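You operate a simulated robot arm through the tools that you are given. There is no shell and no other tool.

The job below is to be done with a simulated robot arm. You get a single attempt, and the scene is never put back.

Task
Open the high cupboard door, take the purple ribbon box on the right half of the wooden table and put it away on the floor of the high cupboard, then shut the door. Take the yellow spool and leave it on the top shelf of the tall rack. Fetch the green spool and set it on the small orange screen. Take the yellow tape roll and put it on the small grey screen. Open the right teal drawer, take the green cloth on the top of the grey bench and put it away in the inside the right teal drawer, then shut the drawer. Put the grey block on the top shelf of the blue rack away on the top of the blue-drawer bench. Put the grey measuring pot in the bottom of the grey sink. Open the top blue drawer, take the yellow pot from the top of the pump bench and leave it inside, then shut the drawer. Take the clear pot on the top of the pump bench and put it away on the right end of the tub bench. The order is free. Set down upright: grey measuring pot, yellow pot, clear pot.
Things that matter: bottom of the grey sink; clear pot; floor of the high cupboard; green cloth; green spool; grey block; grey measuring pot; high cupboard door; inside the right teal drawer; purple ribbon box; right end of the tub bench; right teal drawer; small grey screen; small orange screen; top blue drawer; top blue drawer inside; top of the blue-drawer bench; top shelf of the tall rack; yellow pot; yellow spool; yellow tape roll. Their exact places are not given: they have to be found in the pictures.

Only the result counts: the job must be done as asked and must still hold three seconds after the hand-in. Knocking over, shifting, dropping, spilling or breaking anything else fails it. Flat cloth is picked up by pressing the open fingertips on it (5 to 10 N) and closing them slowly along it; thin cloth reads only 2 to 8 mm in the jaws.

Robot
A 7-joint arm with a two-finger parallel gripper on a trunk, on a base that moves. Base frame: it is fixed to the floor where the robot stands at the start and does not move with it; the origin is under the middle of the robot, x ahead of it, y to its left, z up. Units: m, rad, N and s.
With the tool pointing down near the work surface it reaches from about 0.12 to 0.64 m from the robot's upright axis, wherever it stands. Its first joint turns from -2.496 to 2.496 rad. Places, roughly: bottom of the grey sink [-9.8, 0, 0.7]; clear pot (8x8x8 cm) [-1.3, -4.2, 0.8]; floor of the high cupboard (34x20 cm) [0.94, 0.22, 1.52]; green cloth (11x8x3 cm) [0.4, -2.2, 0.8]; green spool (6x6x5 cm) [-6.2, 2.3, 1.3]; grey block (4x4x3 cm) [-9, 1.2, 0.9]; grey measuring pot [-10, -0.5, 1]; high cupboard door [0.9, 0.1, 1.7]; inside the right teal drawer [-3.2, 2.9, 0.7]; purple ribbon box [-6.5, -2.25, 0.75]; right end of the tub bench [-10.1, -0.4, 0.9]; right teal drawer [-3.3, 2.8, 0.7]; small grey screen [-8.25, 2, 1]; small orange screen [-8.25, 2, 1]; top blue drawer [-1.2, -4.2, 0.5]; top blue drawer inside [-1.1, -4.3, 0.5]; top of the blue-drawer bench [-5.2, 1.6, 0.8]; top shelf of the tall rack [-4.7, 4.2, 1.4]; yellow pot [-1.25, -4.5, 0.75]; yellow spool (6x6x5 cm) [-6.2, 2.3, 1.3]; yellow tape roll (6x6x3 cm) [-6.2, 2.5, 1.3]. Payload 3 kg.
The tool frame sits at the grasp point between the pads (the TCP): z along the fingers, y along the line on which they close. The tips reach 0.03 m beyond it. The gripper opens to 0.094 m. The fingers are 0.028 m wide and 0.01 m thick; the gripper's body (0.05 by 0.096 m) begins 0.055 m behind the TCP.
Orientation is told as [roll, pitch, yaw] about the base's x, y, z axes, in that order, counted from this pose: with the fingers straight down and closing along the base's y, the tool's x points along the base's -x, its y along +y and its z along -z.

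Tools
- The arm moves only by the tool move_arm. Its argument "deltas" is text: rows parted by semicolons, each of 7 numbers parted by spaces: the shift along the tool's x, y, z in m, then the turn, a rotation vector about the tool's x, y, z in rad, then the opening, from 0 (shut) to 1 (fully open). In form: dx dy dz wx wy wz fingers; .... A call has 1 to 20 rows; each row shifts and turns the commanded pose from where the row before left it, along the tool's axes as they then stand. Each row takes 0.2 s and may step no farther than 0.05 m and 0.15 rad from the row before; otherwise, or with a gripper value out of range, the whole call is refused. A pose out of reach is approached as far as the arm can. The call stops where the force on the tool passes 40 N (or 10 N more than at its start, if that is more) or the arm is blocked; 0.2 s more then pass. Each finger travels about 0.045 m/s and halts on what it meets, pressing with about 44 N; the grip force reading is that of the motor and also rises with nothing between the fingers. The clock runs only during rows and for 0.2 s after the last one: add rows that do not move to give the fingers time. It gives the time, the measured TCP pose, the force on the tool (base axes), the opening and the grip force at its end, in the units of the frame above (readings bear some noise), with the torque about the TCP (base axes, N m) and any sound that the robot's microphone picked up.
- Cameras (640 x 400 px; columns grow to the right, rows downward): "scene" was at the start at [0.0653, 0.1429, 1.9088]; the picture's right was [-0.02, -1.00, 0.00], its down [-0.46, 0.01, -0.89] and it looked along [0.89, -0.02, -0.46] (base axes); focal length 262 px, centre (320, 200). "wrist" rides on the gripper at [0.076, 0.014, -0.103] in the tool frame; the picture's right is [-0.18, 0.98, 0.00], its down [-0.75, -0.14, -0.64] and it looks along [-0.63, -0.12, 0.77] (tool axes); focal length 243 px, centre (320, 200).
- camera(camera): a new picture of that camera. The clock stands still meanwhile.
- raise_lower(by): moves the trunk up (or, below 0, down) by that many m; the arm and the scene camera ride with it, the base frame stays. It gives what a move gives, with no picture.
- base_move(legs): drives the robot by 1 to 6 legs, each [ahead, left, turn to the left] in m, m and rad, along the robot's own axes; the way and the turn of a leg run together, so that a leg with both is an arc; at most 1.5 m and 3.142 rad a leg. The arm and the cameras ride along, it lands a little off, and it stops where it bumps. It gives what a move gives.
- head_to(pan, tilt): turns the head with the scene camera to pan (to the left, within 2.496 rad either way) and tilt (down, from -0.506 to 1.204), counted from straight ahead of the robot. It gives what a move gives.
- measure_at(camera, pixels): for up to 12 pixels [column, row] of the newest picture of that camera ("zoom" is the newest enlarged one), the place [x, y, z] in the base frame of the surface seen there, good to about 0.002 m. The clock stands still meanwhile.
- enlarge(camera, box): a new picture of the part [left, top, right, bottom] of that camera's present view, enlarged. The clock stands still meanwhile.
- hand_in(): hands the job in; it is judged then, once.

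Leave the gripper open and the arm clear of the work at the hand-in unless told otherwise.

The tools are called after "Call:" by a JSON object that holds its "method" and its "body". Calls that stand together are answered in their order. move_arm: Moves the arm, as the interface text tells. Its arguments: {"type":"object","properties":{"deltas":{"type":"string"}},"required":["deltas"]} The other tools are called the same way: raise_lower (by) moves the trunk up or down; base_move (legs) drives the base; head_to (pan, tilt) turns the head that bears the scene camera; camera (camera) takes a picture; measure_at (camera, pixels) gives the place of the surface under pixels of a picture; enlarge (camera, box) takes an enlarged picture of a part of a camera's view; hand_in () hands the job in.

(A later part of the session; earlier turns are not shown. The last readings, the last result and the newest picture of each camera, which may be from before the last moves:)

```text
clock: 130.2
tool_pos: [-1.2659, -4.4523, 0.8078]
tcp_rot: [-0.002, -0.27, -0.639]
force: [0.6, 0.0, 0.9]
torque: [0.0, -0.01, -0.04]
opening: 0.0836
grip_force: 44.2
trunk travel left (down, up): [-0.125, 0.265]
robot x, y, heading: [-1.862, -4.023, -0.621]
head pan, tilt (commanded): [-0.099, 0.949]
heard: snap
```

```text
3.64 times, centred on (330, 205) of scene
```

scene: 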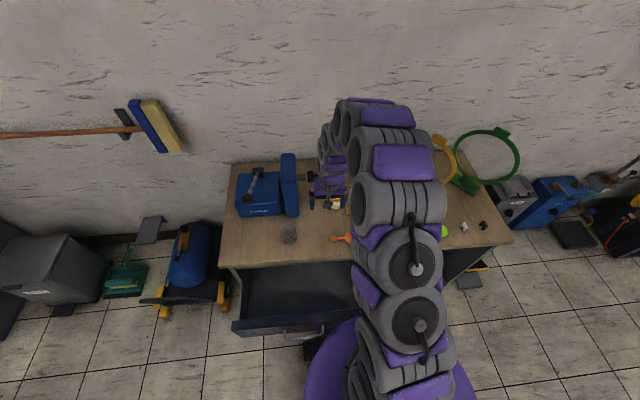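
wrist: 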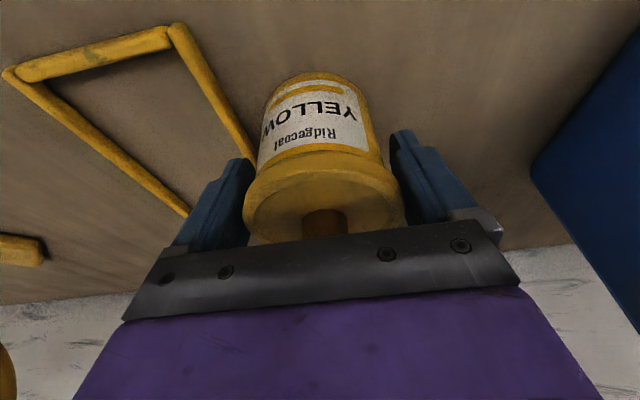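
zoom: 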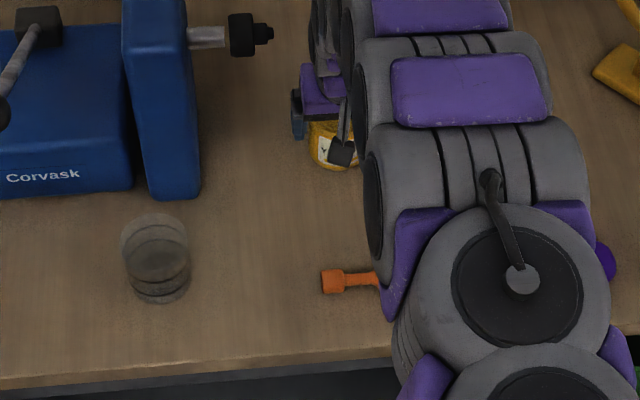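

The pot looks intact; the pads hold its wide lid rim (≈0.084 m). I'll lift 3 cm and check that the whole pot comes along.

Call:
{"method": "move_arm", "body": {"deltas": "-0.0027 0 -0.0097 0 0 0 0.4;-0.0027 0 -0.0097 0 0 0 0.4;-0.0027 0 -0.0097 0 0 0 0.4"}}

Call:
{"method": "camera", "body": {"camera": "wrist"}}

Call:
{"method": "enlarge", "body": {"camera": "scene", "box": [260, 150, 400, 260]}}

```text
clock: 131.0
tool_pos: [-1.2654, -4.4525, 0.8402]
tcp_rot: [-0.003, -0.271, -0.638]
force: [-0.6, 0.0, -0.7]
torque: [-0.01, 0.02, 0.0]
opening: 0.0832
grip_force: 44.0
trunk travel left (down, up): [-0.125, 0.265]
robot x, y, heading: [-1.863, -4.0202, -0.62]
head pan, tilt (commanded): [-0.099, 0.949]
```

```text
taken
```

wrist: 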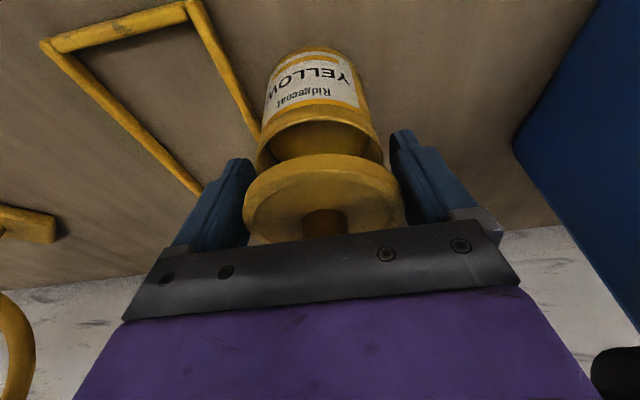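

```text
3.64 times, centred on (330, 205) of scene
```

zoom: 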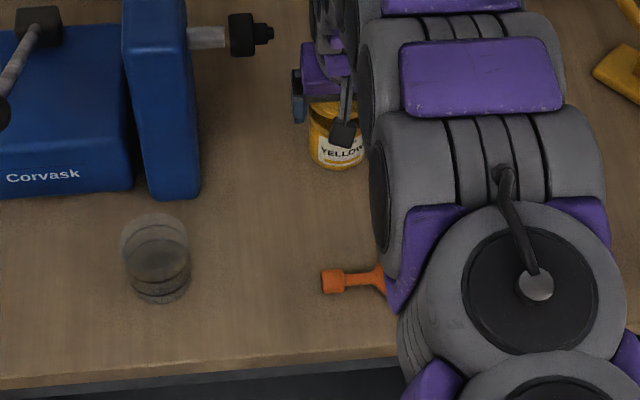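

The lid has come off in the gripper — the snap was the lid. I'll lower it back exactly where it was and press gently until it seats.

Call:
{"method": "move_arm", "body": {"deltas": "0.0027 0 0.0097 0 0 0 0.4;0.0027 0 0.0097 0 0 0 0.4;0.0013 0 0.0048 0 0 0 0.4;0.0013 0 0.0048 0 0 0 0.4"}}

Call:
{"method": "camera", "body": {"camera": "wrist"}}

```text
clock: 132.0
tool_pos: [-1.2657, -4.4523, 0.8101]
tcp_rot: [-0.003, -0.27, -0.639]
force: [1.0, 0.4, -1.3]
torque: [-0.02, 0.03, 0.0]
opening: 0.0837
grip_force: 43.8
trunk travel left (down, up): [-0.125, 0.265]
robot x, y, heading: [-1.8633, -4.0202, -0.619]
head pan, tilt (commanded): [-0.099, 0.949]
```

```text
taken
```

wrist: 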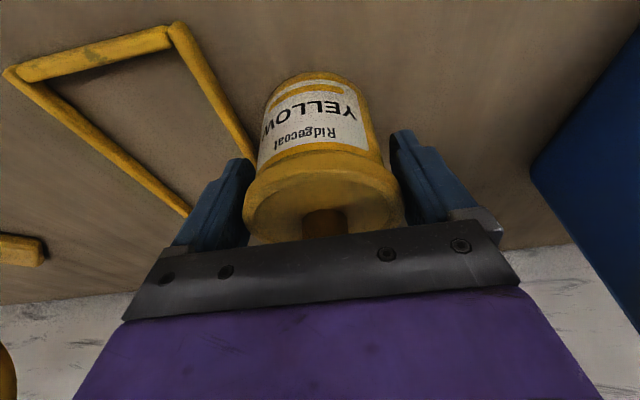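

Lid is nearly seated (z 0.810; gripped at 0.808). Press down in 2 mm steps.

Call:
{"method": "move_arm", "body": {"deltas": "0.0005 0 0.002 0 0 0 0.4;0.0005 0 0.002 0 0 0 0.4;0.0005 0 0.002 0 0 0 0.4"}}

```text
clock: 132.8
tool_pos: [-1.2655, -4.4537, 0.8071]
tcp_rot: [-0.002, -0.279, -0.638]
force: [-2.5, -1.4, 38.3]
torque: [0.11, 0.16, -0.1]
opening: 0.0831
grip_force: 44.1
trunk travel left (down, up): [-0.125, 0.265]
robot x, y, heading: [-1.8635, -4.0227, -0.622]
head pan, tilt (commanded): [-0.099, 0.949]
heard: snap
```

Heard "snap" — the lid is back on. Now open the fingers and rise clear.

Call:
{"method": "move_arm", "body": {"deltas": "0 0 0 0 0 0 1;0 0 0 0 0 0 1;0 0 0 0 0 0 1;-0.0027 0 -0.0097 0 0 0 1;-0.0053 0 -0.0195 0 0 0 1;-0.0106 0 -0.039 0 0 0 1;-0.0106 0 -0.039 0 0 0 1"}}

Call:
{"method": "camera", "body": {"camera": "wrist"}}

Call:
{"method": "enlarge", "body": {"camera": "scene", "box": [260, 150, 400, 260]}}

```text
clock: 134.4
tool_pos: [-1.2654, -4.453, 0.9138]
tcp_rot: [-0.005, -0.27, -0.638]
force: [0.3, 0.5, 0.5]
torque: [-0.01, -0.03, -0.03]
opening: 0.0942
grip_force: 0.0
trunk travel left (down, up): [-0.125, 0.265]
robot x, y, heading: [-1.8644, -4.0228, -0.624]
head pan, tilt (commanded): [-0.099, 0.949]
```

```text
taken
```

wrist: 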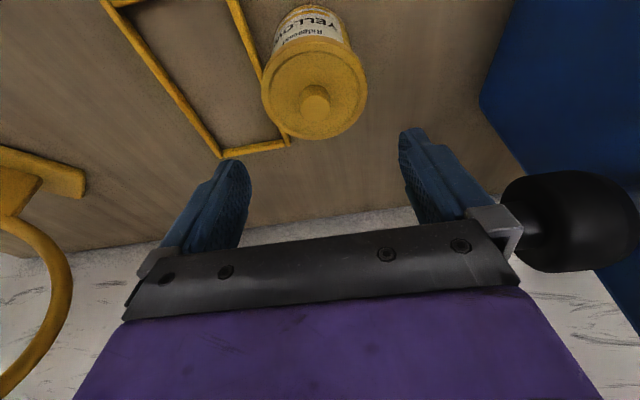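

```text
3.64 times, centred on (330, 205) of scene
```

zoom: 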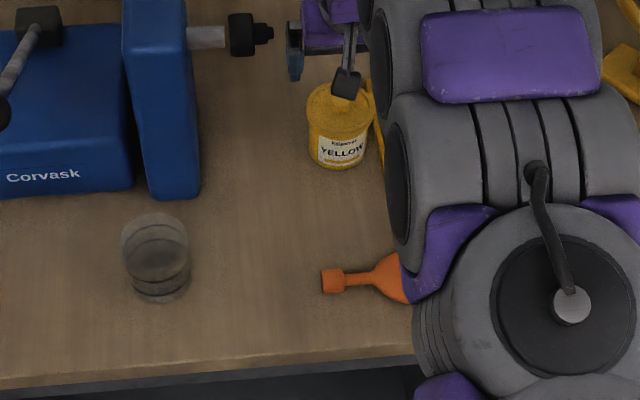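

The lid is seated again. So this pot must be held by its body below the lid rim, with the tool tilted. I'll test how far the arm reaches with a 0.8 rad tilt, in free air above the bench, first raising the trunk 0.15 m.

Call:
{"method": "raise_lower", "body": {"by": 0.15}}

Call:
{"method": "move_arm", "body": {"deltas": "0 0 0 0 -0.15 0 1;0 0 0 0 -0.15 0 1;0 0 0 0 -0.15 0 1;0 0 0 0 -0.08 0 1"}}

Call:
{"method": "camera", "body": {"camera": "scene"}}

```text
clock: 136.2
tool_pos: [-1.2655, -4.4519, 1.0627]
tcp_rot: [-0.003, -0.269, -0.638]
force: [0.4, -0.8, -0.8]
torque: [0.03, -0.03, -0.03]
opening: 0.0938
grip_force: 0.1
trunk travel left (down, up): [-0.275, 0.115]
robot x, y, heading: [-1.8619, -4.0242, -0.623]
head pan, tilt (commanded): [-0.099, 0.949]
```

```text
clock: 137.2
tool_pos: [-1.2647, -4.4521, 1.0626]
tcp_rot: [-0.003, -0.801, -0.635]
force: [0.6, -0.7, 0.5]
torque: [0.0, 0.01, -0.05]
opening: 0.0939
grip_force: 0.2
trunk travel left (down, up): [-0.275, 0.115]
robot x, y, heading: [-1.8631, -4.0233, -0.622]
head pan, tilt (commanded): [-0.099, 0.949]
```

```text
taken
```

scene: 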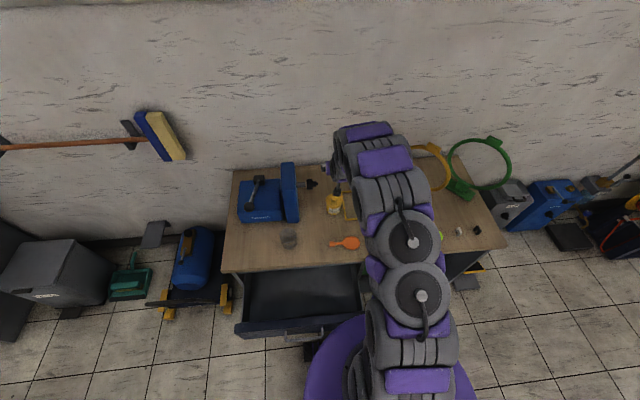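

Now extend forward 0.10 m and down to z≈0.935 (relative to the trunk the same as z 0.785 with the trunk low) to test reach.

Call:
{"method": "move_arm", "body": {"deltas": "-0.0348 0 0.0359 0 0 0 1;-0.0348 0 0.0359 0 0 0 1;0.03 0 0.029 0 0 0 1;0.03 0 0.029 0 0 0 1;0.03 0 0.029 0 0 0 1"}}

```text
clock: 138.4
tool_pos: [-1.1868, -4.5112, 0.936]
tcp_rot: [-0.002, -0.8, -0.637]
force: [0.2, -0.1, -0.4]
torque: [0.02, 0.01, -0.01]
opening: 0.0939
grip_force: 0.0
trunk travel left (down, up): [-0.275, 0.115]
robot x, y, heading: [-1.8663, -4.021, -0.623]
head pan, tilt (commanded): [-0.099, 0.949]
```

Reached 0.838 m without a warning. One more step of 0.05 m to see the margin.

Call:
{"method": "move_arm", "body": {"deltas": "-0.0244 0 0.0251 0 0 0 1;-0.0174 0 0.0179 0 0 0 1"}}

```text
clock: 139.0
tool_pos: [-1.1373, -4.5472, 0.9387]
tcp_rot: [-0.003, -0.805, -0.635]
force: [-0.5, 0.5, -0.1]
torque: [-0.02, -0.05, 0.0]
opening: 0.0941
grip_force: 0.0
trunk travel left (down, up): [-0.275, 0.115]
robot x, y, heading: [-1.8606, -4.0222, -0.624]
head pan, tilt (commanded): [-0.099, 0.949]
```

Reach is comfortable even at 0.89 m. So I'll open the drawer wider first: retract the arm, back the base off, and turn the tool down to hook the drawer's front panel from inside.

Call:
{"method": "move_arm", "body": {"deltas": "0.0313 0 -0.0323 0 0 0 0.5;0.0313 0 -0.0323 0 0 0 0.3;0.0313 0 -0.0323 0 0 0 0.1;0.0313 0 -0.0323 0 0 0 0;0.0313 0 -0.0323 0 0 0 0;0.0313 0 -0.0323 0 0.1 0 0;0 0 0 0 0.15 0 0;0 0 0 0 0.15 0 0;0 0 0 0 0.15 0 0;0 0 0 0 0.15 0 0;0 0 0 0 0.1 0 0"}}

Call:
{"method": "base_move", "body": {"legs": [[-0.28, 0.1, 0]]}}

Call:
{"method": "camera", "body": {"camera": "scene"}}

```text
clock: 141.4
tool_pos: [-1.3539, -4.3876, 0.9376]
tcp_rot: [-0.003, 0.003, -0.639]
force: [-1.3, -0.5, -0.9]
torque: [0.0, 0.0, 0.02]
opening: 0.0
grip_force: 32.9
trunk travel left (down, up): [-0.275, 0.115]
robot x, y, heading: [-1.8626, -4.0203, -0.625]
head pan, tilt (commanded): [-0.099, 0.949]
```

```text
clock: 143.4
tool_pos: [-1.5299, -4.1444, 0.9378]
tcp_rot: [0.002, -0.003, -0.638]
force: [-0.5, 0.2, 0.2]
torque: [-0.01, -0.01, -0.01]
opening: 0.0
grip_force: 33.0
trunk travel left (down, up): [-0.275, 0.115]
robot x, y, heading: [-2.0458, -3.775, -0.618]
head pan, tilt (commanded): [-0.099, 0.949]
```

```text
taken
```

scene: 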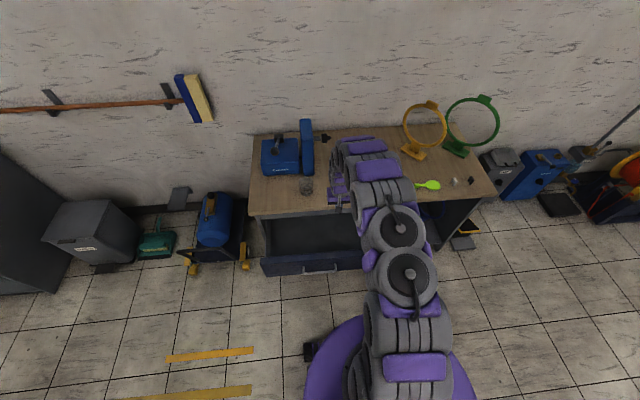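

I'll measure the drawer's panel thickness and interior from here.

Call:
{"method": "enlarge", "body": {"camera": "scene", "box": [240, 190, 380, 290]}}

Call:
{"method": "measure_at", "body": {"camera": "scene", "pixels": [[290, 255], [290, 258], [290, 260], [290, 262], [290, 264], [290, 267], [345, 250], [345, 254], [345, 257], [320, 235], [275, 245], [355, 235]]}}

```text
4.00 times, centred on (310, 240) of scene
```

zoom: 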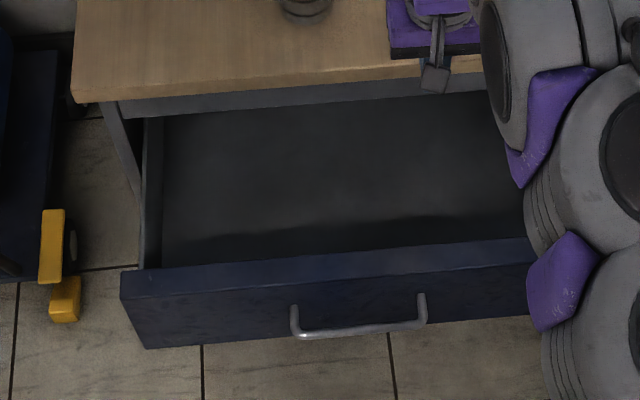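

```text
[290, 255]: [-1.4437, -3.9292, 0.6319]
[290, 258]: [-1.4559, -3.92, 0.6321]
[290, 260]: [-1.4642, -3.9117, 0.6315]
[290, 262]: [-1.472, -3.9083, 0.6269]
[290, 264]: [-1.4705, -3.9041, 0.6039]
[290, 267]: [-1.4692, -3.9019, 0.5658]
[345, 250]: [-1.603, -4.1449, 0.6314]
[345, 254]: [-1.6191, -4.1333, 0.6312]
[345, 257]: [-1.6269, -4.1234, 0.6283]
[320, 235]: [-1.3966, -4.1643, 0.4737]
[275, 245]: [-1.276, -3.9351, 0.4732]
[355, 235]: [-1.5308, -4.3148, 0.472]
```

The panel is 3 cm thick (n from −1.10 to −1.14), the tool is just behind it. Lower the trunk 0.2 m and the closed fingers to z≈0.60 inside the drawer.

Call:
{"method": "raise_lower", "body": {"by": -0.2}}

Call:
{"method": "move_arm", "body": {"deltas": "0 0 0.035 0 0 0 0;0 0 0.035 0 0 0 0;0 0 0.035 0 0 0 0;0 0 0.035 0 0 0 0"}}

Call:
{"method": "camera", "body": {"camera": "scene"}}

```text
clock: 145.6
tool_pos: [-1.5295, -4.1406, 0.7406]
tcp_rot: [-0.002, -0.003, -0.638]
force: [0.4, 0.1, -0.6]
torque: [-0.01, -0.01, 0.05]
opening: 0.0002
grip_force: 32.8
trunk travel left (down, up): [-0.075, 0.315]
robot x, y, heading: [-2.0353, -3.7776, -0.62]
head pan, tilt (commanded): [-0.099, 0.949]
```

```text
clock: 146.6
tool_pos: [-1.5273, -4.1405, 0.5967]
tcp_rot: [-0.002, -0.005, -0.639]
force: [-0.2, -0.1, 0.4]
torque: [-0.01, 0.04, 0.0]
opening: 0.0
grip_force: 32.9
trunk travel left (down, up): [-0.075, 0.315]
robot x, y, heading: [-2.0367, -3.779, -0.623]
head pan, tilt (commanded): [-0.099, 0.949]
```

```text
taken
```

scene: 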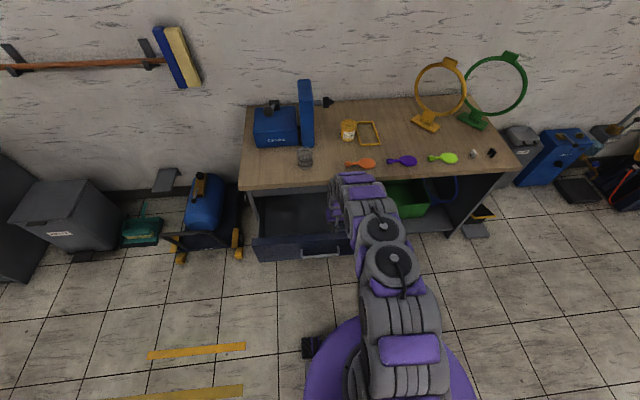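

Fingers are inside behind the panel. Now pull back toward the robot.

Call:
{"method": "move_arm", "body": {"deltas": "0.02 0 0 0 0 0 0;0.02 0 0 0 0 0 0;0.02 0 0 0 0 0 0;0.02 0 0 0 0 0 0;0.02 0 0 0 0 0 0;0.02 0 0 0 0 0 0;0.02 0 0 0 0 0 0"}}

Call:
{"method": "camera", "body": {"camera": "scene"}}

```text
clock: 148.2
tool_pos: [-1.6418, -4.059, 0.5992]
tcp_rot: [0.0, -0.003, -0.639]
force: [0.5, -0.7, 0.4]
torque: [0.03, 0.01, 0.02]
opening: 0.0
grip_force: 33.3
trunk travel left (down, up): [-0.075, 0.315]
robot x, y, heading: [-2.0383, -3.7741, -0.622]
head pan, tilt (commanded): [-0.099, 0.949]
```

```text
taken
```

scene: 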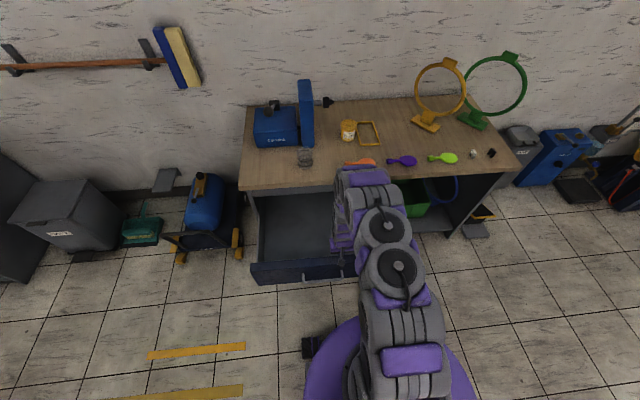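

Drawer is now ~0.33 m open. I'll raise the fingers out of it, and then reposition for the pot. I also re-measure the pot at (349,127) after driving.

Call:
{"method": "move_arm", "body": {"deltas": "-0.01 0 -0.035 0 0 0 0;0 0 -0.035 0 0 0 0;0 0 -0.035 0 0 0 0;0 0 -0.035 0 0 0 0.5"}}

Call:
{"method": "raise_lower", "body": {"by": 0.2}}

Call:
{"method": "base_move", "body": {"legs": [[0, -0.095, -0.008], [0.17, 0, 0]]}}

Call:
{"method": "camera", "body": {"camera": "wrist"}}

Call:
{"method": "camera", "body": {"camera": "scene"}}

```text
clock: 149.2
tool_pos: [-1.6339, -4.0617, 0.7409]
tcp_rot: [-0.001, -0.001, -0.639]
force: [-0.1, 0.3, -0.2]
torque: [0.0, 0.01, 0.01]
opening: 0.0323
grip_force: 0.1
trunk travel left (down, up): [-0.075, 0.315]
robot x, y, heading: [-2.0384, -3.7769, -0.622]
head pan, tilt (commanded): [-0.099, 0.949]
```

```text
clock: 151.3
tool_pos: [-1.6335, -4.0633, 0.9388]
tcp_rot: [-0.001, -0.002, -0.639]
force: [-0.2, -0.4, 0.5]
torque: [0.0, 0.05, 0.01]
opening: 0.047
grip_force: 0.2
trunk travel left (down, up): [-0.275, 0.115]
robot x, y, heading: [-2.0372, -3.7763, -0.622]
head pan, tilt (commanded): [-0.099, 0.949]
```

```text
clock: 153.6
tool_pos: [-1.5485, -4.2414, 0.9388]
tcp_rot: [-0.005, -0.002, -0.645]
force: [0.0, 0.0, -1.2]
torque: [0.01, 0.01, 0.02]
opening: 0.0468
grip_force: 0.0
trunk travel left (down, up): [-0.275, 0.115]
robot x, y, heading: [-1.9595, -3.9581, -0.622]
head pan, tilt (commanded): [-0.099, 0.949]
```

```text
taken
```

wrist: 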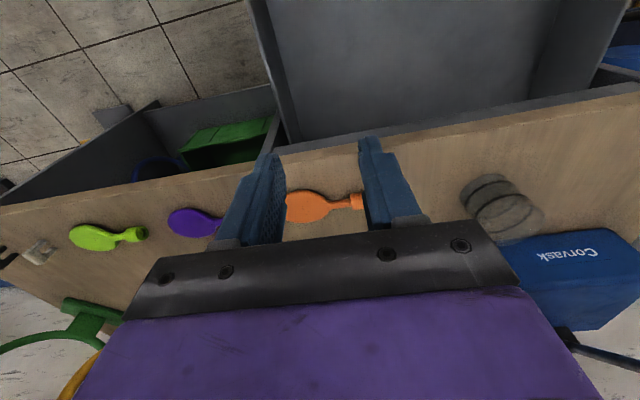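

```text
taken
```

scene: 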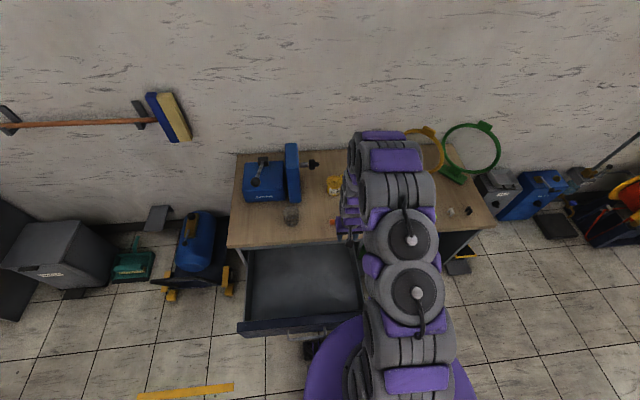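

Robot is well placed (pot ≈0.85 m ahead). Tilt the tool to 0.8 rad while moving forward 0.21 m, gripper open, at z≈0.94.

Call:
{"method": "move_arm", "body": {"deltas": "-0.035 0 0 0 -0.15 0 1;-0.0346 0 0.0052 0 -0.15 0 1;-0.0334 0 0.0103 0 -0.15 0 1;-0.0315 0 0.0152 0 -0.15 0 1;-0.0289 0 0.0198 0 -0.15 0 1;-0.0256 0 0.0239 0 -0.05 0 1"}}

Call:
{"method": "camera", "body": {"camera": "wrist"}}

```text
clock: 155.2
tool_pos: [-1.3771, -4.3525, 0.9444]
tcp_rot: [-0.011, -0.808, -0.626]
force: [1.5, 1.5, -0.5]
torque: [-0.04, 0.01, -0.05]
opening: 0.0939
grip_force: 0.0
trunk travel left (down, up): [-0.275, 0.115]
robot x, y, heading: [-1.9542, -3.9477, -0.622]
head pan, tilt (commanded): [-0.099, 0.949]
stopped in row 6: the arm was blocked; the commanded pose is now the measured one
```

```text
taken
```

wrist: 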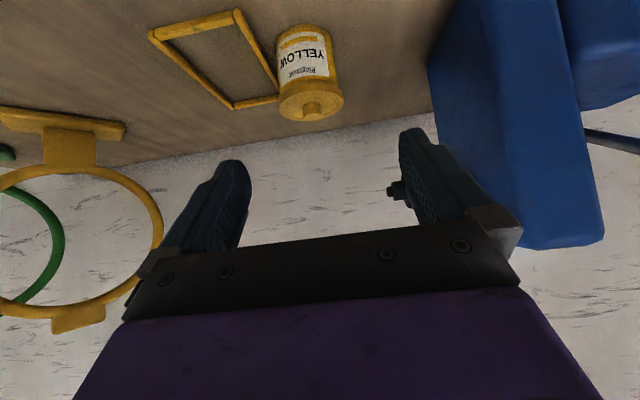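

"Arm was blocked" in the last row. I'll look at the scene to see what touches.

Call:
{"method": "camera", "body": {"camera": "scene"}}

Call:
{"method": "enlarge", "body": {"camera": "scene", "box": [230, 120, 480, 320]}}

```text
taken
```

scene: 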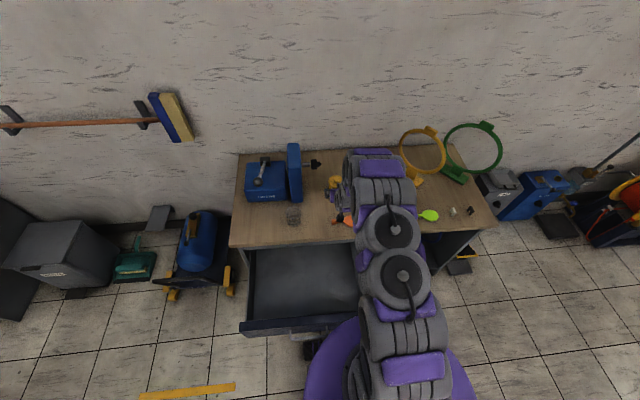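

```text
2.00 times, centred on (355, 220) of scene
```

zoom: 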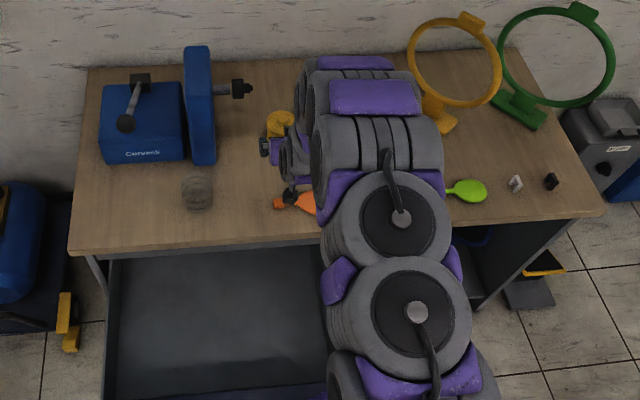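

I'll measure the yellow ring stand against the nearby arm link.

Call:
{"method": "measure_at", "body": {"camera": "scene", "pixels": [[419, 179], [402, 150], [440, 150], [425, 130], [405, 175], [409, 195], [395, 165], [375, 155], [350, 170], [365, 195], [345, 185], [332, 205]]}}

```text
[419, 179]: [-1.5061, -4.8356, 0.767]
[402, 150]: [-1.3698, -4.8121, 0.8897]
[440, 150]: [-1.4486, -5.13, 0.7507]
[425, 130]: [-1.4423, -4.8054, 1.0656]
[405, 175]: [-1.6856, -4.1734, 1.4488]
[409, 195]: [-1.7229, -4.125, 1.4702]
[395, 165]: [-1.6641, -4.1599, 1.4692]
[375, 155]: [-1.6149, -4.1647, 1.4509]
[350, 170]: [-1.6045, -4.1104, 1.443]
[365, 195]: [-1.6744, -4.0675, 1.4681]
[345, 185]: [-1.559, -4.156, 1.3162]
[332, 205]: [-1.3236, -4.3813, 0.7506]
```

Nothing near the elbow (z≈1.45). I'll run a null row to read the state again.

Call:
{"method": "move_arm", "body": {"deltas": "0 0 0 0 0 0 1"}}

```text
clock: 155.6
tool_pos: [-1.3974, -4.382, 0.9448]
tcp_rot: [0.03, -0.806, -0.662]
force: [-1.1, -1.6, 0.7]
torque: [0.07, -0.05, 0.1]
opening: 0.094
grip_force: 0.1
trunk travel left (down, up): [-0.275, 0.115]
robot x, y, heading: [-1.9548, -3.9542, -0.623]
head pan, tilt (commanded): [-0.099, 0.949]
```

The TCP moved ~3.5 cm sideways on its own. Reading again to see whether it is oscillating.

Call:
{"method": "move_arm", "body": {"deltas": "0 0 0 0 0 0 1;0 0 0 0 0 0 1"}}

Call:
{"method": "camera", "body": {"camera": "wrist"}}

```text
clock: 156.2
tool_pos: [-1.3925, -4.3732, 0.9432]
tcp_rot: [0.02, -0.809, -0.653]
force: [0.1, -1.1, 0.2]
torque: [0.03, -0.02, 0.07]
opening: 0.0942
grip_force: 0.2
trunk travel left (down, up): [-0.275, 0.115]
robot x, y, heading: [-1.9556, -3.9535, -0.626]
head pan, tilt (commanded): [-0.099, 0.949]
```

```text
taken
```

wrist: 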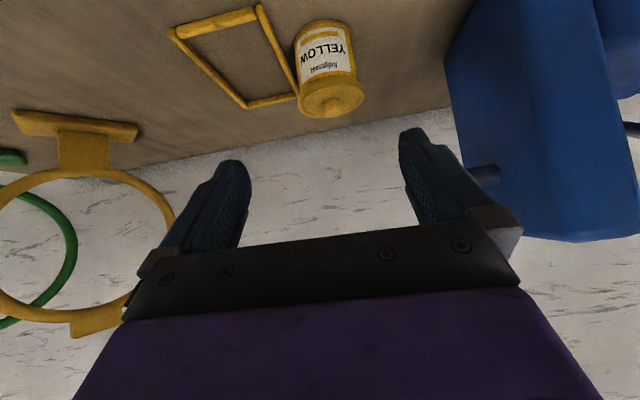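

Call:
{"method": "move_arm", "body": {"deltas": "0 0 0 0 0 0 1;0 0 0 0 0 0 1;0 0 0 0 0 0 1"}}

```text
clock: 156.9
tool_pos: [-1.3881, -4.367, 0.9432]
tcp_rot: [0.012, -0.807, -0.647]
force: [-0.3, -0.6, -0.3]
torque: [-0.03, -0.03, -0.02]
opening: 0.0942
grip_force: 0.1
trunk travel left (down, up): [-0.275, 0.115]
robot x, y, heading: [-1.9533, -3.9513, -0.624]
head pan, tilt (commanded): [-0.099, 0.949]
```

It has practically settled. I'll measure the pot from the wrist view: lid (330,95), body sides around (300,60)/(357,55).

Call:
{"method": "camera", "body": {"camera": "wrist"}}

Call:
{"method": "enlarge", "body": {"camera": "wrist", "box": [240, 0, 420, 140]}}

```text
taken
```

wrist: 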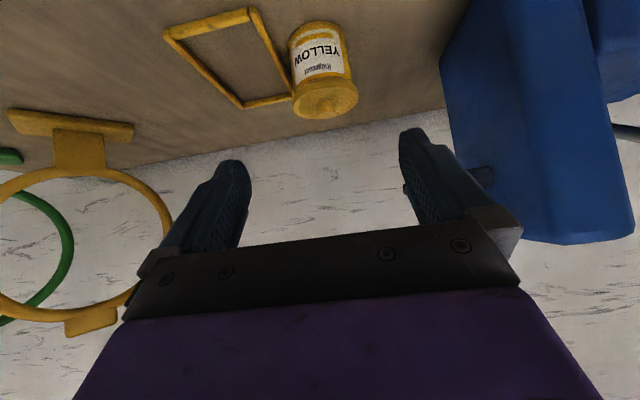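

```text
2.86 times, centred on (330, 70) of wrist
```

zoom: 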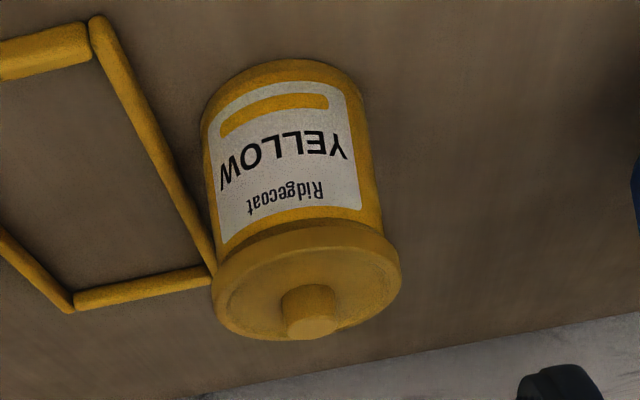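

Call:
{"method": "measure_at", "body": {"camera": "zoom", "pixels": [[290, 75], [215, 150], [358, 130], [230, 240], [375, 215], [290, 215], [300, 232], [310, 328], [225, 290], [390, 290], [300, 260], [285, 150]]}}

```text
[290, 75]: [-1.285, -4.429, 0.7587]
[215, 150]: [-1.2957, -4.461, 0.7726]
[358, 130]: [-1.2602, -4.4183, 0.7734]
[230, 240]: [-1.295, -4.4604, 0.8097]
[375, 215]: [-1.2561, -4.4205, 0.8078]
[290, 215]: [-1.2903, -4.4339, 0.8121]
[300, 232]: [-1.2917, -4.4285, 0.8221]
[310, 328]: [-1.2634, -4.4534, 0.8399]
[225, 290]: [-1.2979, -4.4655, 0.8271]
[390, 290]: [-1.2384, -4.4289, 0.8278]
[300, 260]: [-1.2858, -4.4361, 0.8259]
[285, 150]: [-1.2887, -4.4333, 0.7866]
```

Pot body: centre ≈(-1.261,-4.4545), radius 0.037; lid rim starts at z≈0.816. I'll reduce tilt to 0.7, move forward 4.7 cm, and descend to z≈0.79 in front of the pot (clear of the orange bottle), then check alignment.

Call:
{"method": "move_arm", "body": {"deltas": "-0.0325 0.005 0.0339 0 0.107 0 1;0.0242 0 0.0287 0 0 0 1;0.0242 0 0.0287 0 0 0 1;0.0242 0 0.0287 0 0 0 1"}}

Call:
{"method": "camera", "body": {"camera": "wrist"}}

```text
clock: 157.9
tool_pos: [-1.352, -4.4, 0.8303]
tcp_rot: [0.021, -0.701, -0.653]
force: [-2.1, -1.8, -0.6]
torque: [0.09, -0.08, 0.11]
opening: 0.0939
grip_force: 0.0
trunk travel left (down, up): [-0.275, 0.115]
robot x, y, heading: [-1.9508, -3.95, -0.617]
head pan, tilt (commanded): [-0.099, 0.949]
```

```text
taken
```

wrist: 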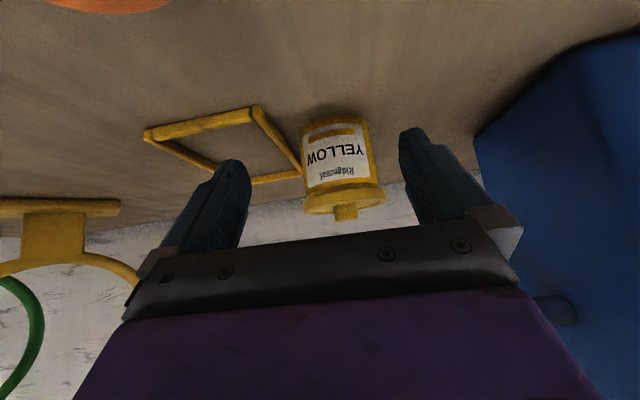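

The pot is ~1.2 cm left of the tool axis. I'll wait a moment to see whether the arm is still settling.

Call:
{"method": "move_arm", "body": {"deltas": "0 0 0 0 0 0 1;0 0 0 0 0 0 1;0 0 0 0 0 0 1;0 0 0 0 0 0 1;0 0 0 0 0 0 1"}}

```text
clock: 159.2
tool_pos: [-1.3416, -4.3836, 0.8316]
tcp_rot: [0.001, -0.7, -0.638]
force: [1.6, 0.9, -0.4]
torque: [-0.04, 0.03, -0.04]
opening: 0.0939
grip_force: 0.1
trunk travel left (down, up): [-0.275, 0.115]
robot x, y, heading: [-1.9497, -3.9501, -0.622]
head pan, tilt (commanded): [-0.099, 0.949]
```

Call:
{"method": "move_arm", "body": {"deltas": "0 0 0 0 0 0 1;0 0 0 0 0 0 1;0 0 0 0 0 0 1;0 0 0 0 0 0 1;0 0 0 0 0 0 1;0 0 0 0 0 0 1;0 0 0 0 0 0 1;0 0 0 0 0 0 1"}}

```text
clock: 160.9
tool_pos: [-1.3419, -4.3854, 0.8309]
tcp_rot: [0.003, -0.7, -0.638]
force: [0.1, 0.1, 0.1]
torque: [0.0, 0.01, 0.01]
opening: 0.0942
grip_force: 0.2
trunk travel left (down, up): [-0.275, 0.115]
robot x, y, heading: [-1.9522, -3.947, -0.626]
head pan, tilt (commanded): [-0.099, 0.949]
```

Settled. The pot is now 0.7 cm right of the axis. Correct that, descend 4.3 cm to z≈0.788, settle, and re-check.

Call:
{"method": "move_arm", "body": {"deltas": "0.0142 -0.0073 0.0168 0 0 0 1;0.0135 0 0.0161 0 0 0 1;0 0 0 0 0 0 1;0 0 0 0 0 0 1;0 0 0 0 0 0 1;0 0 0 0 0 0 1"}}

Call:
{"method": "camera", "body": {"camera": "wrist"}}

Call:
{"method": "measure_at", "body": {"camera": "wrist", "pixels": [[310, 145], [370, 145], [340, 150], [305, 180], [340, 200]]}}

```text
clock: 162.3
tool_pos: [-1.3514, -4.3956, 0.7878]
tcp_rot: [0.009, -0.701, -0.642]
force: [0.3, -0.9, 0.5]
torque: [0.01, -0.01, 0.02]
opening: 0.094
grip_force: 0.1
trunk travel left (down, up): [-0.275, 0.115]
robot x, y, heading: [-1.949, -3.9512, -0.626]
head pan, tilt (commanded): [-0.099, 0.949]
```

```text
taken
```

wrist: 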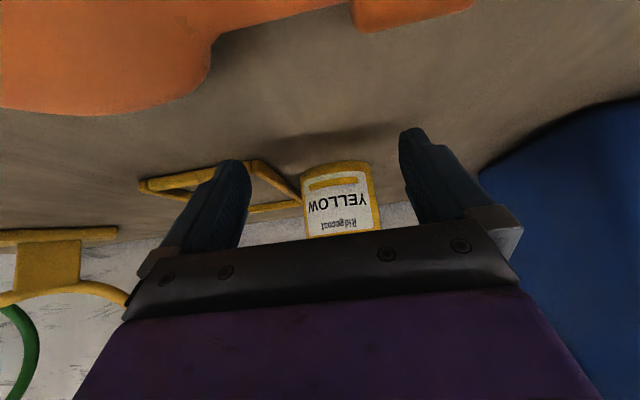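

```text
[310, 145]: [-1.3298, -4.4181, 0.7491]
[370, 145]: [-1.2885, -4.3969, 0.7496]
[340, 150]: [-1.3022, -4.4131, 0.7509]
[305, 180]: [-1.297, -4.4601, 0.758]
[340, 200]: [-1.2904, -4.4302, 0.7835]
```

Call:
{"method": "move_arm", "body": {"deltas": "0 0 0 0 0 0 1;0 0 0 0 0 0 1;0 0 0 0 0 0 1;0 0 0 0 0 0 1;0 0 0 0 0 0 1"}}

```text
clock: 163.6
tool_pos: [-1.3494, -4.3939, 0.7883]
tcp_rot: [0.007, -0.7, -0.643]
force: [0.5, -0.6, -0.5]
torque: [-0.02, 0.02, -0.03]
opening: 0.0942
grip_force: 0.0
trunk travel left (down, up): [-0.275, 0.115]
robot x, y, heading: [-1.953, -3.9512, -0.624]
head pan, tilt (commanded): [-0.099, 0.949]
```

Settled; pot 4 mm left, 10.7 cm ahead. Move forward slowly in two parts.

Call:
{"method": "move_arm", "body": {"deltas": "-0.0115 0.0045 0.0097 0 0 0 1;-0.0115 0 0.0097 0 0 0 1;-0.0115 0 0.0097 0 0 0 1;0 0 0 0 0 0 1;0 0 0 0 0 0 1;0 0 0 0 0 0 1;0 0 0 0 0 0 1"}}

Call:
{"method": "camera", "body": {"camera": "wrist"}}

```text
clock: 165.2
tool_pos: [-1.3141, -4.4164, 0.793]
tcp_rot: [0.006, -0.701, -0.642]
force: [-9.7, 8.4, 18.9]
torque: [-0.61, 0.81, -0.64]
opening: 0.0936
grip_force: 0.0
trunk travel left (down, up): [-0.275, 0.115]
robot x, y, heading: [-1.956, -3.9472, -0.626]
head pan, tilt (commanded): [-0.099, 0.949]
```

```text
taken
```

wrist: 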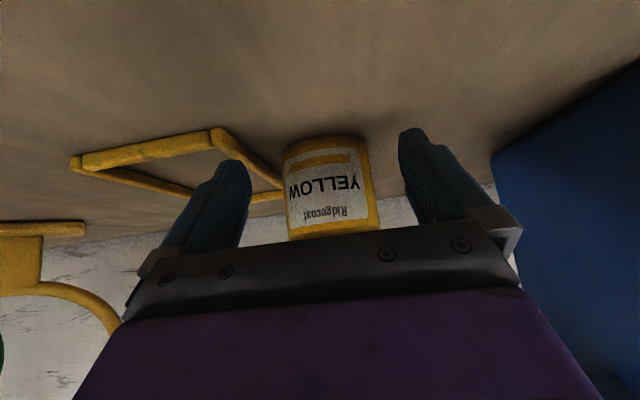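

Force rises (19 N up): a finger is touching the yellow frame beside the pot. I'll back off up and away at once, then measure the frame.

Call:
{"method": "move_arm", "body": {"deltas": "-0.0129 0 -0.0153 0 0 0 1;0.0153 0 -0.0129 0 0 0 1;0 0 0 0 0 0 1"}}

Call:
{"method": "camera", "body": {"camera": "wrist"}}

Call:
{"method": "measure_at", "body": {"camera": "wrist", "pixels": [[240, 112], [225, 108], [260, 140], [280, 165], [295, 180], [160, 125], [130, 132], [215, 170], [255, 175], [180, 165]]}}

```text
clock: 165.9
tool_pos: [-1.3274, -4.4062, 0.8086]
tcp_rot: [0.009, -0.701, -0.642]
force: [-0.5, 0.2, 0.6]
torque: [0.02, -0.01, 0.0]
opening: 0.0937
grip_force: 0.0
trunk travel left (down, up): [-0.275, 0.115]
robot x, y, heading: [-1.95, -3.9501, -0.622]
head pan, tilt (commanded): [-0.099, 0.949]
```

```text
taken
```

wrist: 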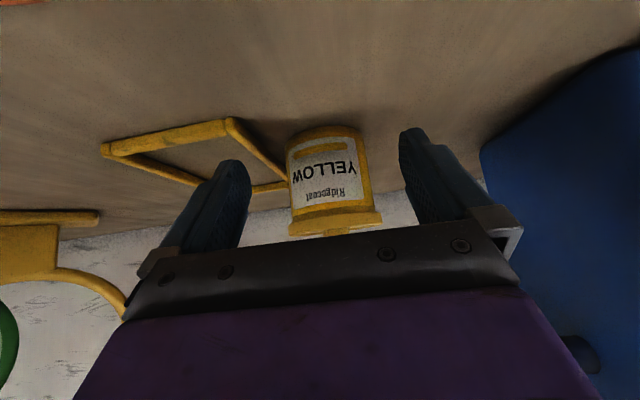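

```text
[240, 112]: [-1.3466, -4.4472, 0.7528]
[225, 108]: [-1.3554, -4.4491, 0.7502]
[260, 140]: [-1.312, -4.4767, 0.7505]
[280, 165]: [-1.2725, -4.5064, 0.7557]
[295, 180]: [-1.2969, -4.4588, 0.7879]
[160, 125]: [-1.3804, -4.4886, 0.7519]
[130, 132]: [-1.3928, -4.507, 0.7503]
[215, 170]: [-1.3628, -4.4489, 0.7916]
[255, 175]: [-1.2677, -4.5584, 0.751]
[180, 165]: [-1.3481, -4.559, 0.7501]
```

The frame's left bar runs 4.4–5 cm from the pot's centre, so a finger can't go low on that side. Better: grip the pot from the right with the fingers front/back. I'll retract the arm up and back first.

Call:
{"method": "move_arm", "body": {"deltas": "0.0153 0 -0.0129 0 0 0 1;-0.0129 0 -0.0153 0 0 0 1;-0.0258 0 -0.0306 0 0 0 1;-0.0258 0 -0.0306 0 0 0 1;-0.0258 0 -0.0306 0 0 0 1;0.0306 0 -0.0258 0 0.1 0 1;0.0306 0 -0.0258 0 0.1 0 1;0.03 0 -0.015 0 0.15 0 1;0.035 0 -0.01 0 0.15 0 1;0.035 0 -0.005 0 0.15 0 1;0 0 0 0 0.05 0 1"}}

Call:
{"method": "head_to", "body": {"pan": -0.5, "tilt": 0.9}}

Call:
{"method": "camera", "body": {"camera": "scene"}}

```text
clock: 168.3
tool_pos: [-1.4917, -4.286, 0.9465]
tcp_rot: [0.005, -0.001, -0.636]
force: [-0.3, 0.0, 0.9]
torque: [-0.02, -0.01, -0.01]
opening: 0.0939
grip_force: 0.1
trunk travel left (down, up): [-0.275, 0.115]
robot x, y, heading: [-1.9512, -3.9459, -0.624]
head pan, tilt (commanded): [-0.099, 0.949]
```

```text
clock: 169.2
tool_pos: [-1.4933, -4.2863, 0.9458]
tcp_rot: [0.005, -0.002, -0.636]
force: [0.9, 0.7, -0.1]
torque: [0.01, -0.01, -0.02]
opening: 0.094
grip_force: 0.0
trunk travel left (down, up): [-0.275, 0.115]
robot x, y, heading: [-1.9528, -3.9491, -0.623]
head pan, tilt (commanded): [-0.499, 0.901]
```

```text
taken
```

scene: 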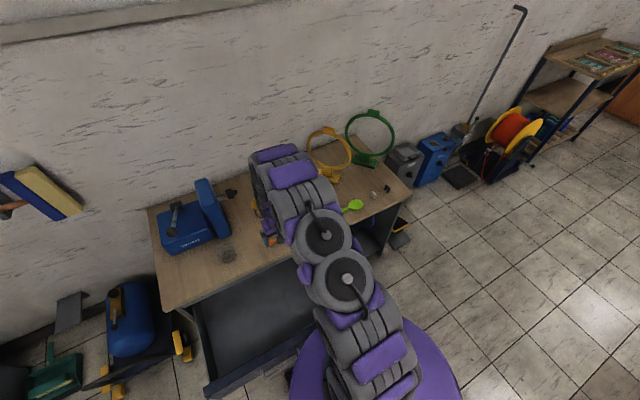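

Call:
{"method": "measure_at", "body": {"camera": "scene", "pixels": [[400, 225], [403, 242], [390, 250], [412, 195], [380, 255], [405, 165], [430, 185], [460, 180], [500, 180], [370, 180], [355, 205], [333, 175]]}}

```text
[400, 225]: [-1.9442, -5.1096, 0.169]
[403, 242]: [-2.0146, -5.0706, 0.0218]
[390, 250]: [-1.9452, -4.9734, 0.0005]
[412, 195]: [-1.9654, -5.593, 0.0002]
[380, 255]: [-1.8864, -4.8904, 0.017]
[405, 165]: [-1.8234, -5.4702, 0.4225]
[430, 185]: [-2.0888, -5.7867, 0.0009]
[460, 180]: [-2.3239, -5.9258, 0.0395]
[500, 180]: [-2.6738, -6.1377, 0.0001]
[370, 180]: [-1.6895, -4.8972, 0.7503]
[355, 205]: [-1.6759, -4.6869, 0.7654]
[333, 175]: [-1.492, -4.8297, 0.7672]
```

Floor pedal is at u≥5.07, clear of where I'll stand. Draw the arm in and up a little, then drive right 0.34 m and forward 0.24 m to the right of the open drawer.

Call:
{"method": "move_arm", "body": {"deltas": "0.03 0 -0.03 0 0 0 1;0.03 0 -0.03 0 0 0 1;0.03 0 -0.03 0 0 0 1;0.03 0 -0.03 0 0 0 1"}}

Call:
{"method": "base_move", "body": {"legs": [[0, -0.34, 0], [0.23, 0, -0.005]]}}

Call:
{"method": "head_to", "body": {"pan": 0.3, "tilt": 0.9}}

Call:
{"method": "camera", "body": {"camera": "scene"}}

```text
clock: 170.2
tool_pos: [-1.5893, -4.2131, 1.0653]
tcp_rot: [0.005, -0.002, -0.638]
force: [0.8, 0.0, -0.3]
torque: [0.01, 0.0, -0.02]
opening: 0.0939
grip_force: 0.0
trunk travel left (down, up): [-0.275, 0.115]
robot x, y, heading: [-1.9544, -3.9479, -0.626]
head pan, tilt (commanded): [-0.499, 0.901]
```

```text
clock: 173.8
tool_pos: [-1.6101, -4.6409, 1.064]
tcp_rot: [0.009, 0.001, -0.651]
force: [-0.4, -1.0, -0.1]
torque: [0.0, 0.0, -0.02]
opening: 0.094
grip_force: 0.0
trunk travel left (down, up): [-0.275, 0.115]
robot x, y, heading: [-1.97, -4.3679, -0.642]
head pan, tilt (commanded): [-0.499, 0.901]
```

```text
clock: 174.9
tool_pos: [-1.6023, -4.6249, 1.0641]
tcp_rot: [-0.006, -0.001, -0.648]
force: [0.0, 1.0, 0.4]
torque: [-0.06, 0.01, -0.01]
opening: 0.0937
grip_force: 0.2
trunk travel left (down, up): [-0.275, 0.115]
robot x, y, heading: [-1.9715, -4.3678, -0.639]
head pan, tilt (commanded): [0.3, 0.901]
```

```text
taken
```

scene: 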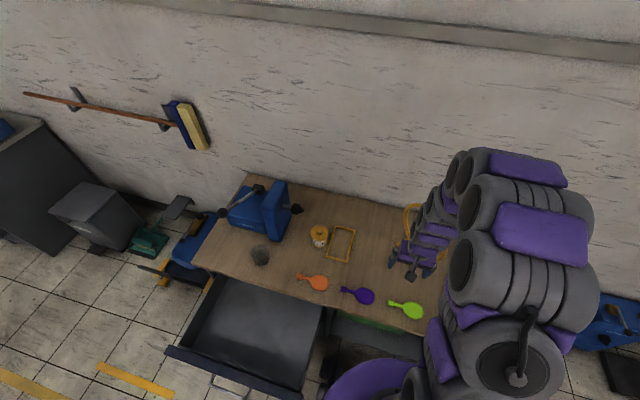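

A good view of pot and frame from here. I'll zoom and measure the pot, frame, and surroundings.

Call:
{"method": "enlarge", "body": {"camera": "scene", "box": [240, 170, 420, 310]}}

Call:
{"method": "measure_at", "body": {"camera": "zoom", "pixels": [[283, 208], [258, 225], [308, 225], [283, 240], [283, 265], [325, 210], [402, 220], [385, 312], [312, 305], [330, 255], [180, 140], [70, 300]]}}

```text
2.86 times, centred on (330, 240) of scene
```

zoom: 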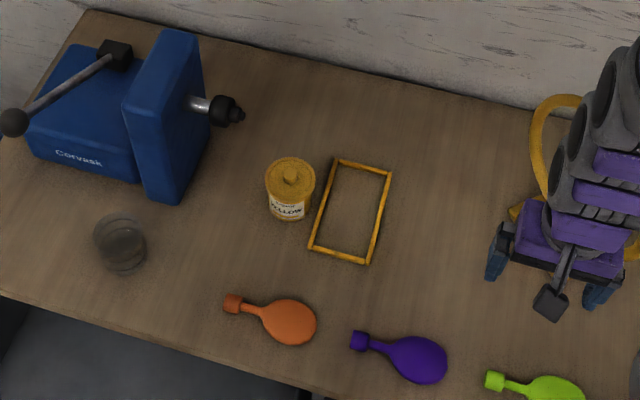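

```text
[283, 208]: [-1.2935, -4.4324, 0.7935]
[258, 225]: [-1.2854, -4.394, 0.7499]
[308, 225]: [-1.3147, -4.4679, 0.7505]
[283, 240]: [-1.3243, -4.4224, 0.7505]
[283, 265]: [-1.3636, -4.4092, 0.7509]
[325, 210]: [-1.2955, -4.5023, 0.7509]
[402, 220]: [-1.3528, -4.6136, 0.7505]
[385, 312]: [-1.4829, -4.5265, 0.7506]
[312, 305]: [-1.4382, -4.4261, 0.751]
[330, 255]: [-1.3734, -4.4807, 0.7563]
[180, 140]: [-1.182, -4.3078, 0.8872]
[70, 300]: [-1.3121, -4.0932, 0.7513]
```

Call:
{"method": "measure_at", "body": {"camera": "zoom", "pixels": [[291, 172], [268, 175], [314, 175], [291, 160], [290, 195], [340, 162], [390, 172], [368, 262], [310, 248], [325, 205], [238, 112], [232, 105]]}}

```text
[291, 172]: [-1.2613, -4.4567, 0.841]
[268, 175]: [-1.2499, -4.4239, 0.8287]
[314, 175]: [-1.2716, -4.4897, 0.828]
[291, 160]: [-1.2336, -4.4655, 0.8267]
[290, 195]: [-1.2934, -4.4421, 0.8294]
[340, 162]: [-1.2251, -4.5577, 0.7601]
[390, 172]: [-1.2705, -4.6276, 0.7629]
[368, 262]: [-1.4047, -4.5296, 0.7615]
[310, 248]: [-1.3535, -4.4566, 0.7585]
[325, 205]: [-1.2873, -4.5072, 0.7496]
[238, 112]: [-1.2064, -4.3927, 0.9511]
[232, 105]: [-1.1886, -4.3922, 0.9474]
```

Lid centre ≈(-1.262,-4.4555); frame top z≈0.762. Now yaw the tool +1.59 rad so that it will point along the bench to the left.

Call:
{"method": "move_arm", "body": {"deltas": "0 0 0 0 0 -0.145 1;0 0 0 0 0 -0.145 1;0 0 0 0 0 -0.145 1;0 0 0 0 0 -0.145 1;0 0 0 0 0 -0.145 1;0 0 0 0 0 -0.145 1;0 0 0 0 0 -0.145 1;0 0 0 0 0 -0.145 1;0 0 0 0 0 -0.145 1;0 0 0 0 0 -0.145 1;0 0 0 0 0 -0.142 1"}}

Call:
{"method": "camera", "body": {"camera": "scene"}}

```text
clock: 177.3
tool_pos: [-1.6076, -4.6328, 1.0651]
tcp_rot: [-0.003, -0.002, 0.945]
force: [-0.2, 0.4, -0.2]
torque: [0.01, 0.02, 0.0]
opening: 0.0941
grip_force: 0.0
trunk travel left (down, up): [-0.275, 0.115]
robot x, y, heading: [-1.9662, -4.368, -0.636]
head pan, tilt (commanded): [0.3, 0.901]
```

```text
taken
```

scene: 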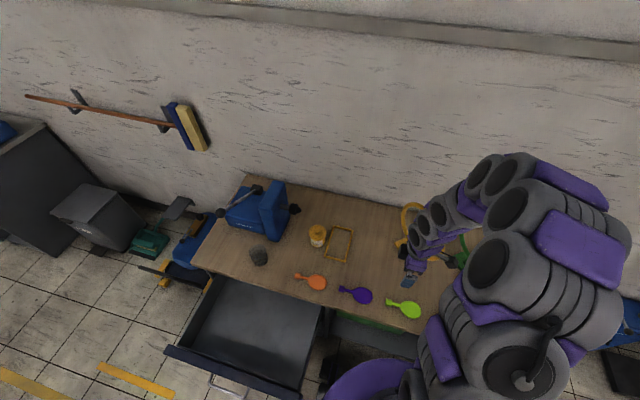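

Yaw is 0.945. Now translate to hover over the pot at z≈1.0.

Call:
{"method": "move_arm", "body": {"deltas": "-0.041 -0.022 0.008 0 0 0 1;-0.041 -0.022 0.008 0 0 0 1;-0.041 -0.022 0.008 0 0 0 1;-0.041 -0.022 0.008 0 0 0 1;-0.041 -0.022 0.008 0 0 0 1;-0.041 -0.022 0.008 0 0 0 1;-0.041 -0.022 0.008 0 0 0 1;-0.041 -0.022 0.008 0 0 0 1;0 0 0 0 0 0 1;0 0 0 0 0 0 1"}}

Call:
{"method": "camera", "body": {"camera": "scene"}}

```text
clock: 179.6
tool_pos: [-1.2727, -4.4712, 1.0003]
tcp_rot: [-0.002, -0.002, 0.941]
force: [0.4, 0.0, -0.4]
torque: [0.01, 0.0, -0.02]
opening: 0.0941
grip_force: 0.1
trunk travel left (down, up): [-0.275, 0.115]
robot x, y, heading: [-1.9712, -4.3696, -0.64]
head pan, tilt (commanded): [0.3, 0.901]
```

```text
taken
```

scene: 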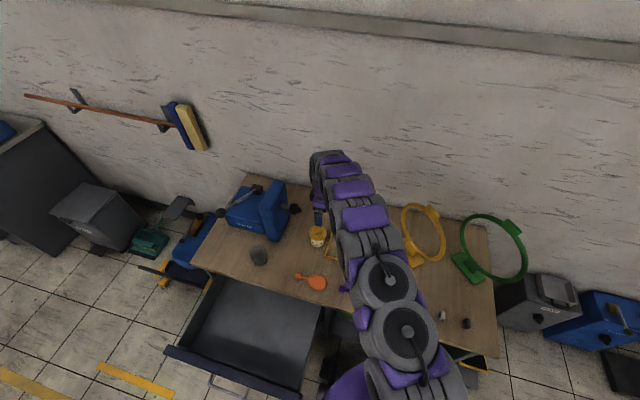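

Right above. Now tilt the tool 0.7 rad (pointing left/down).

Call:
{"method": "move_arm", "body": {"deltas": "0 0 0 0 -0.15 0 1;0 0 0 0 -0.15 0 1;0 0 0 0 -0.15 0 1;0 0 0 0 -0.15 0 1;0 0 0 0 -0.1 0 1;0 0 0 0 0 0 1;0 0 0 0 0 0 1"}}

Call:
{"method": "camera", "body": {"camera": "wrist"}}

Call:
{"method": "camera", "body": {"camera": "scene"}}

```text
clock: 181.2
tool_pos: [-1.2711, -4.4699, 1.0021]
tcp_rot: [-0.003, -0.702, 0.943]
force: [-0.8, 0.3, 0.2]
torque: [0.0, 0.02, 0.01]
opening: 0.094
grip_force: 0.1
trunk travel left (down, up): [-0.275, 0.115]
robot x, y, heading: [-1.9707, -4.3666, -0.639]
head pan, tilt (commanded): [0.3, 0.901]
```

```text
taken
```

wrist: 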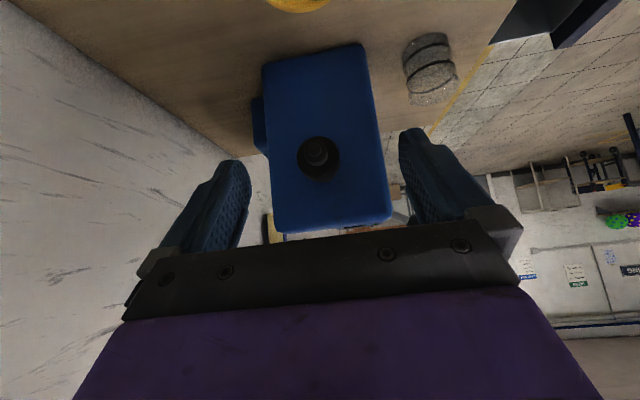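

```text
taken
```

scene: 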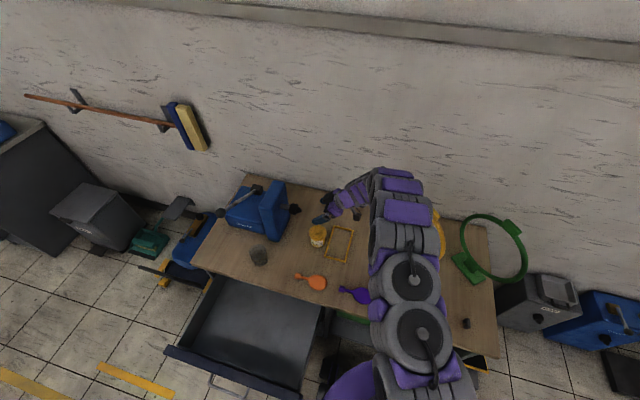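

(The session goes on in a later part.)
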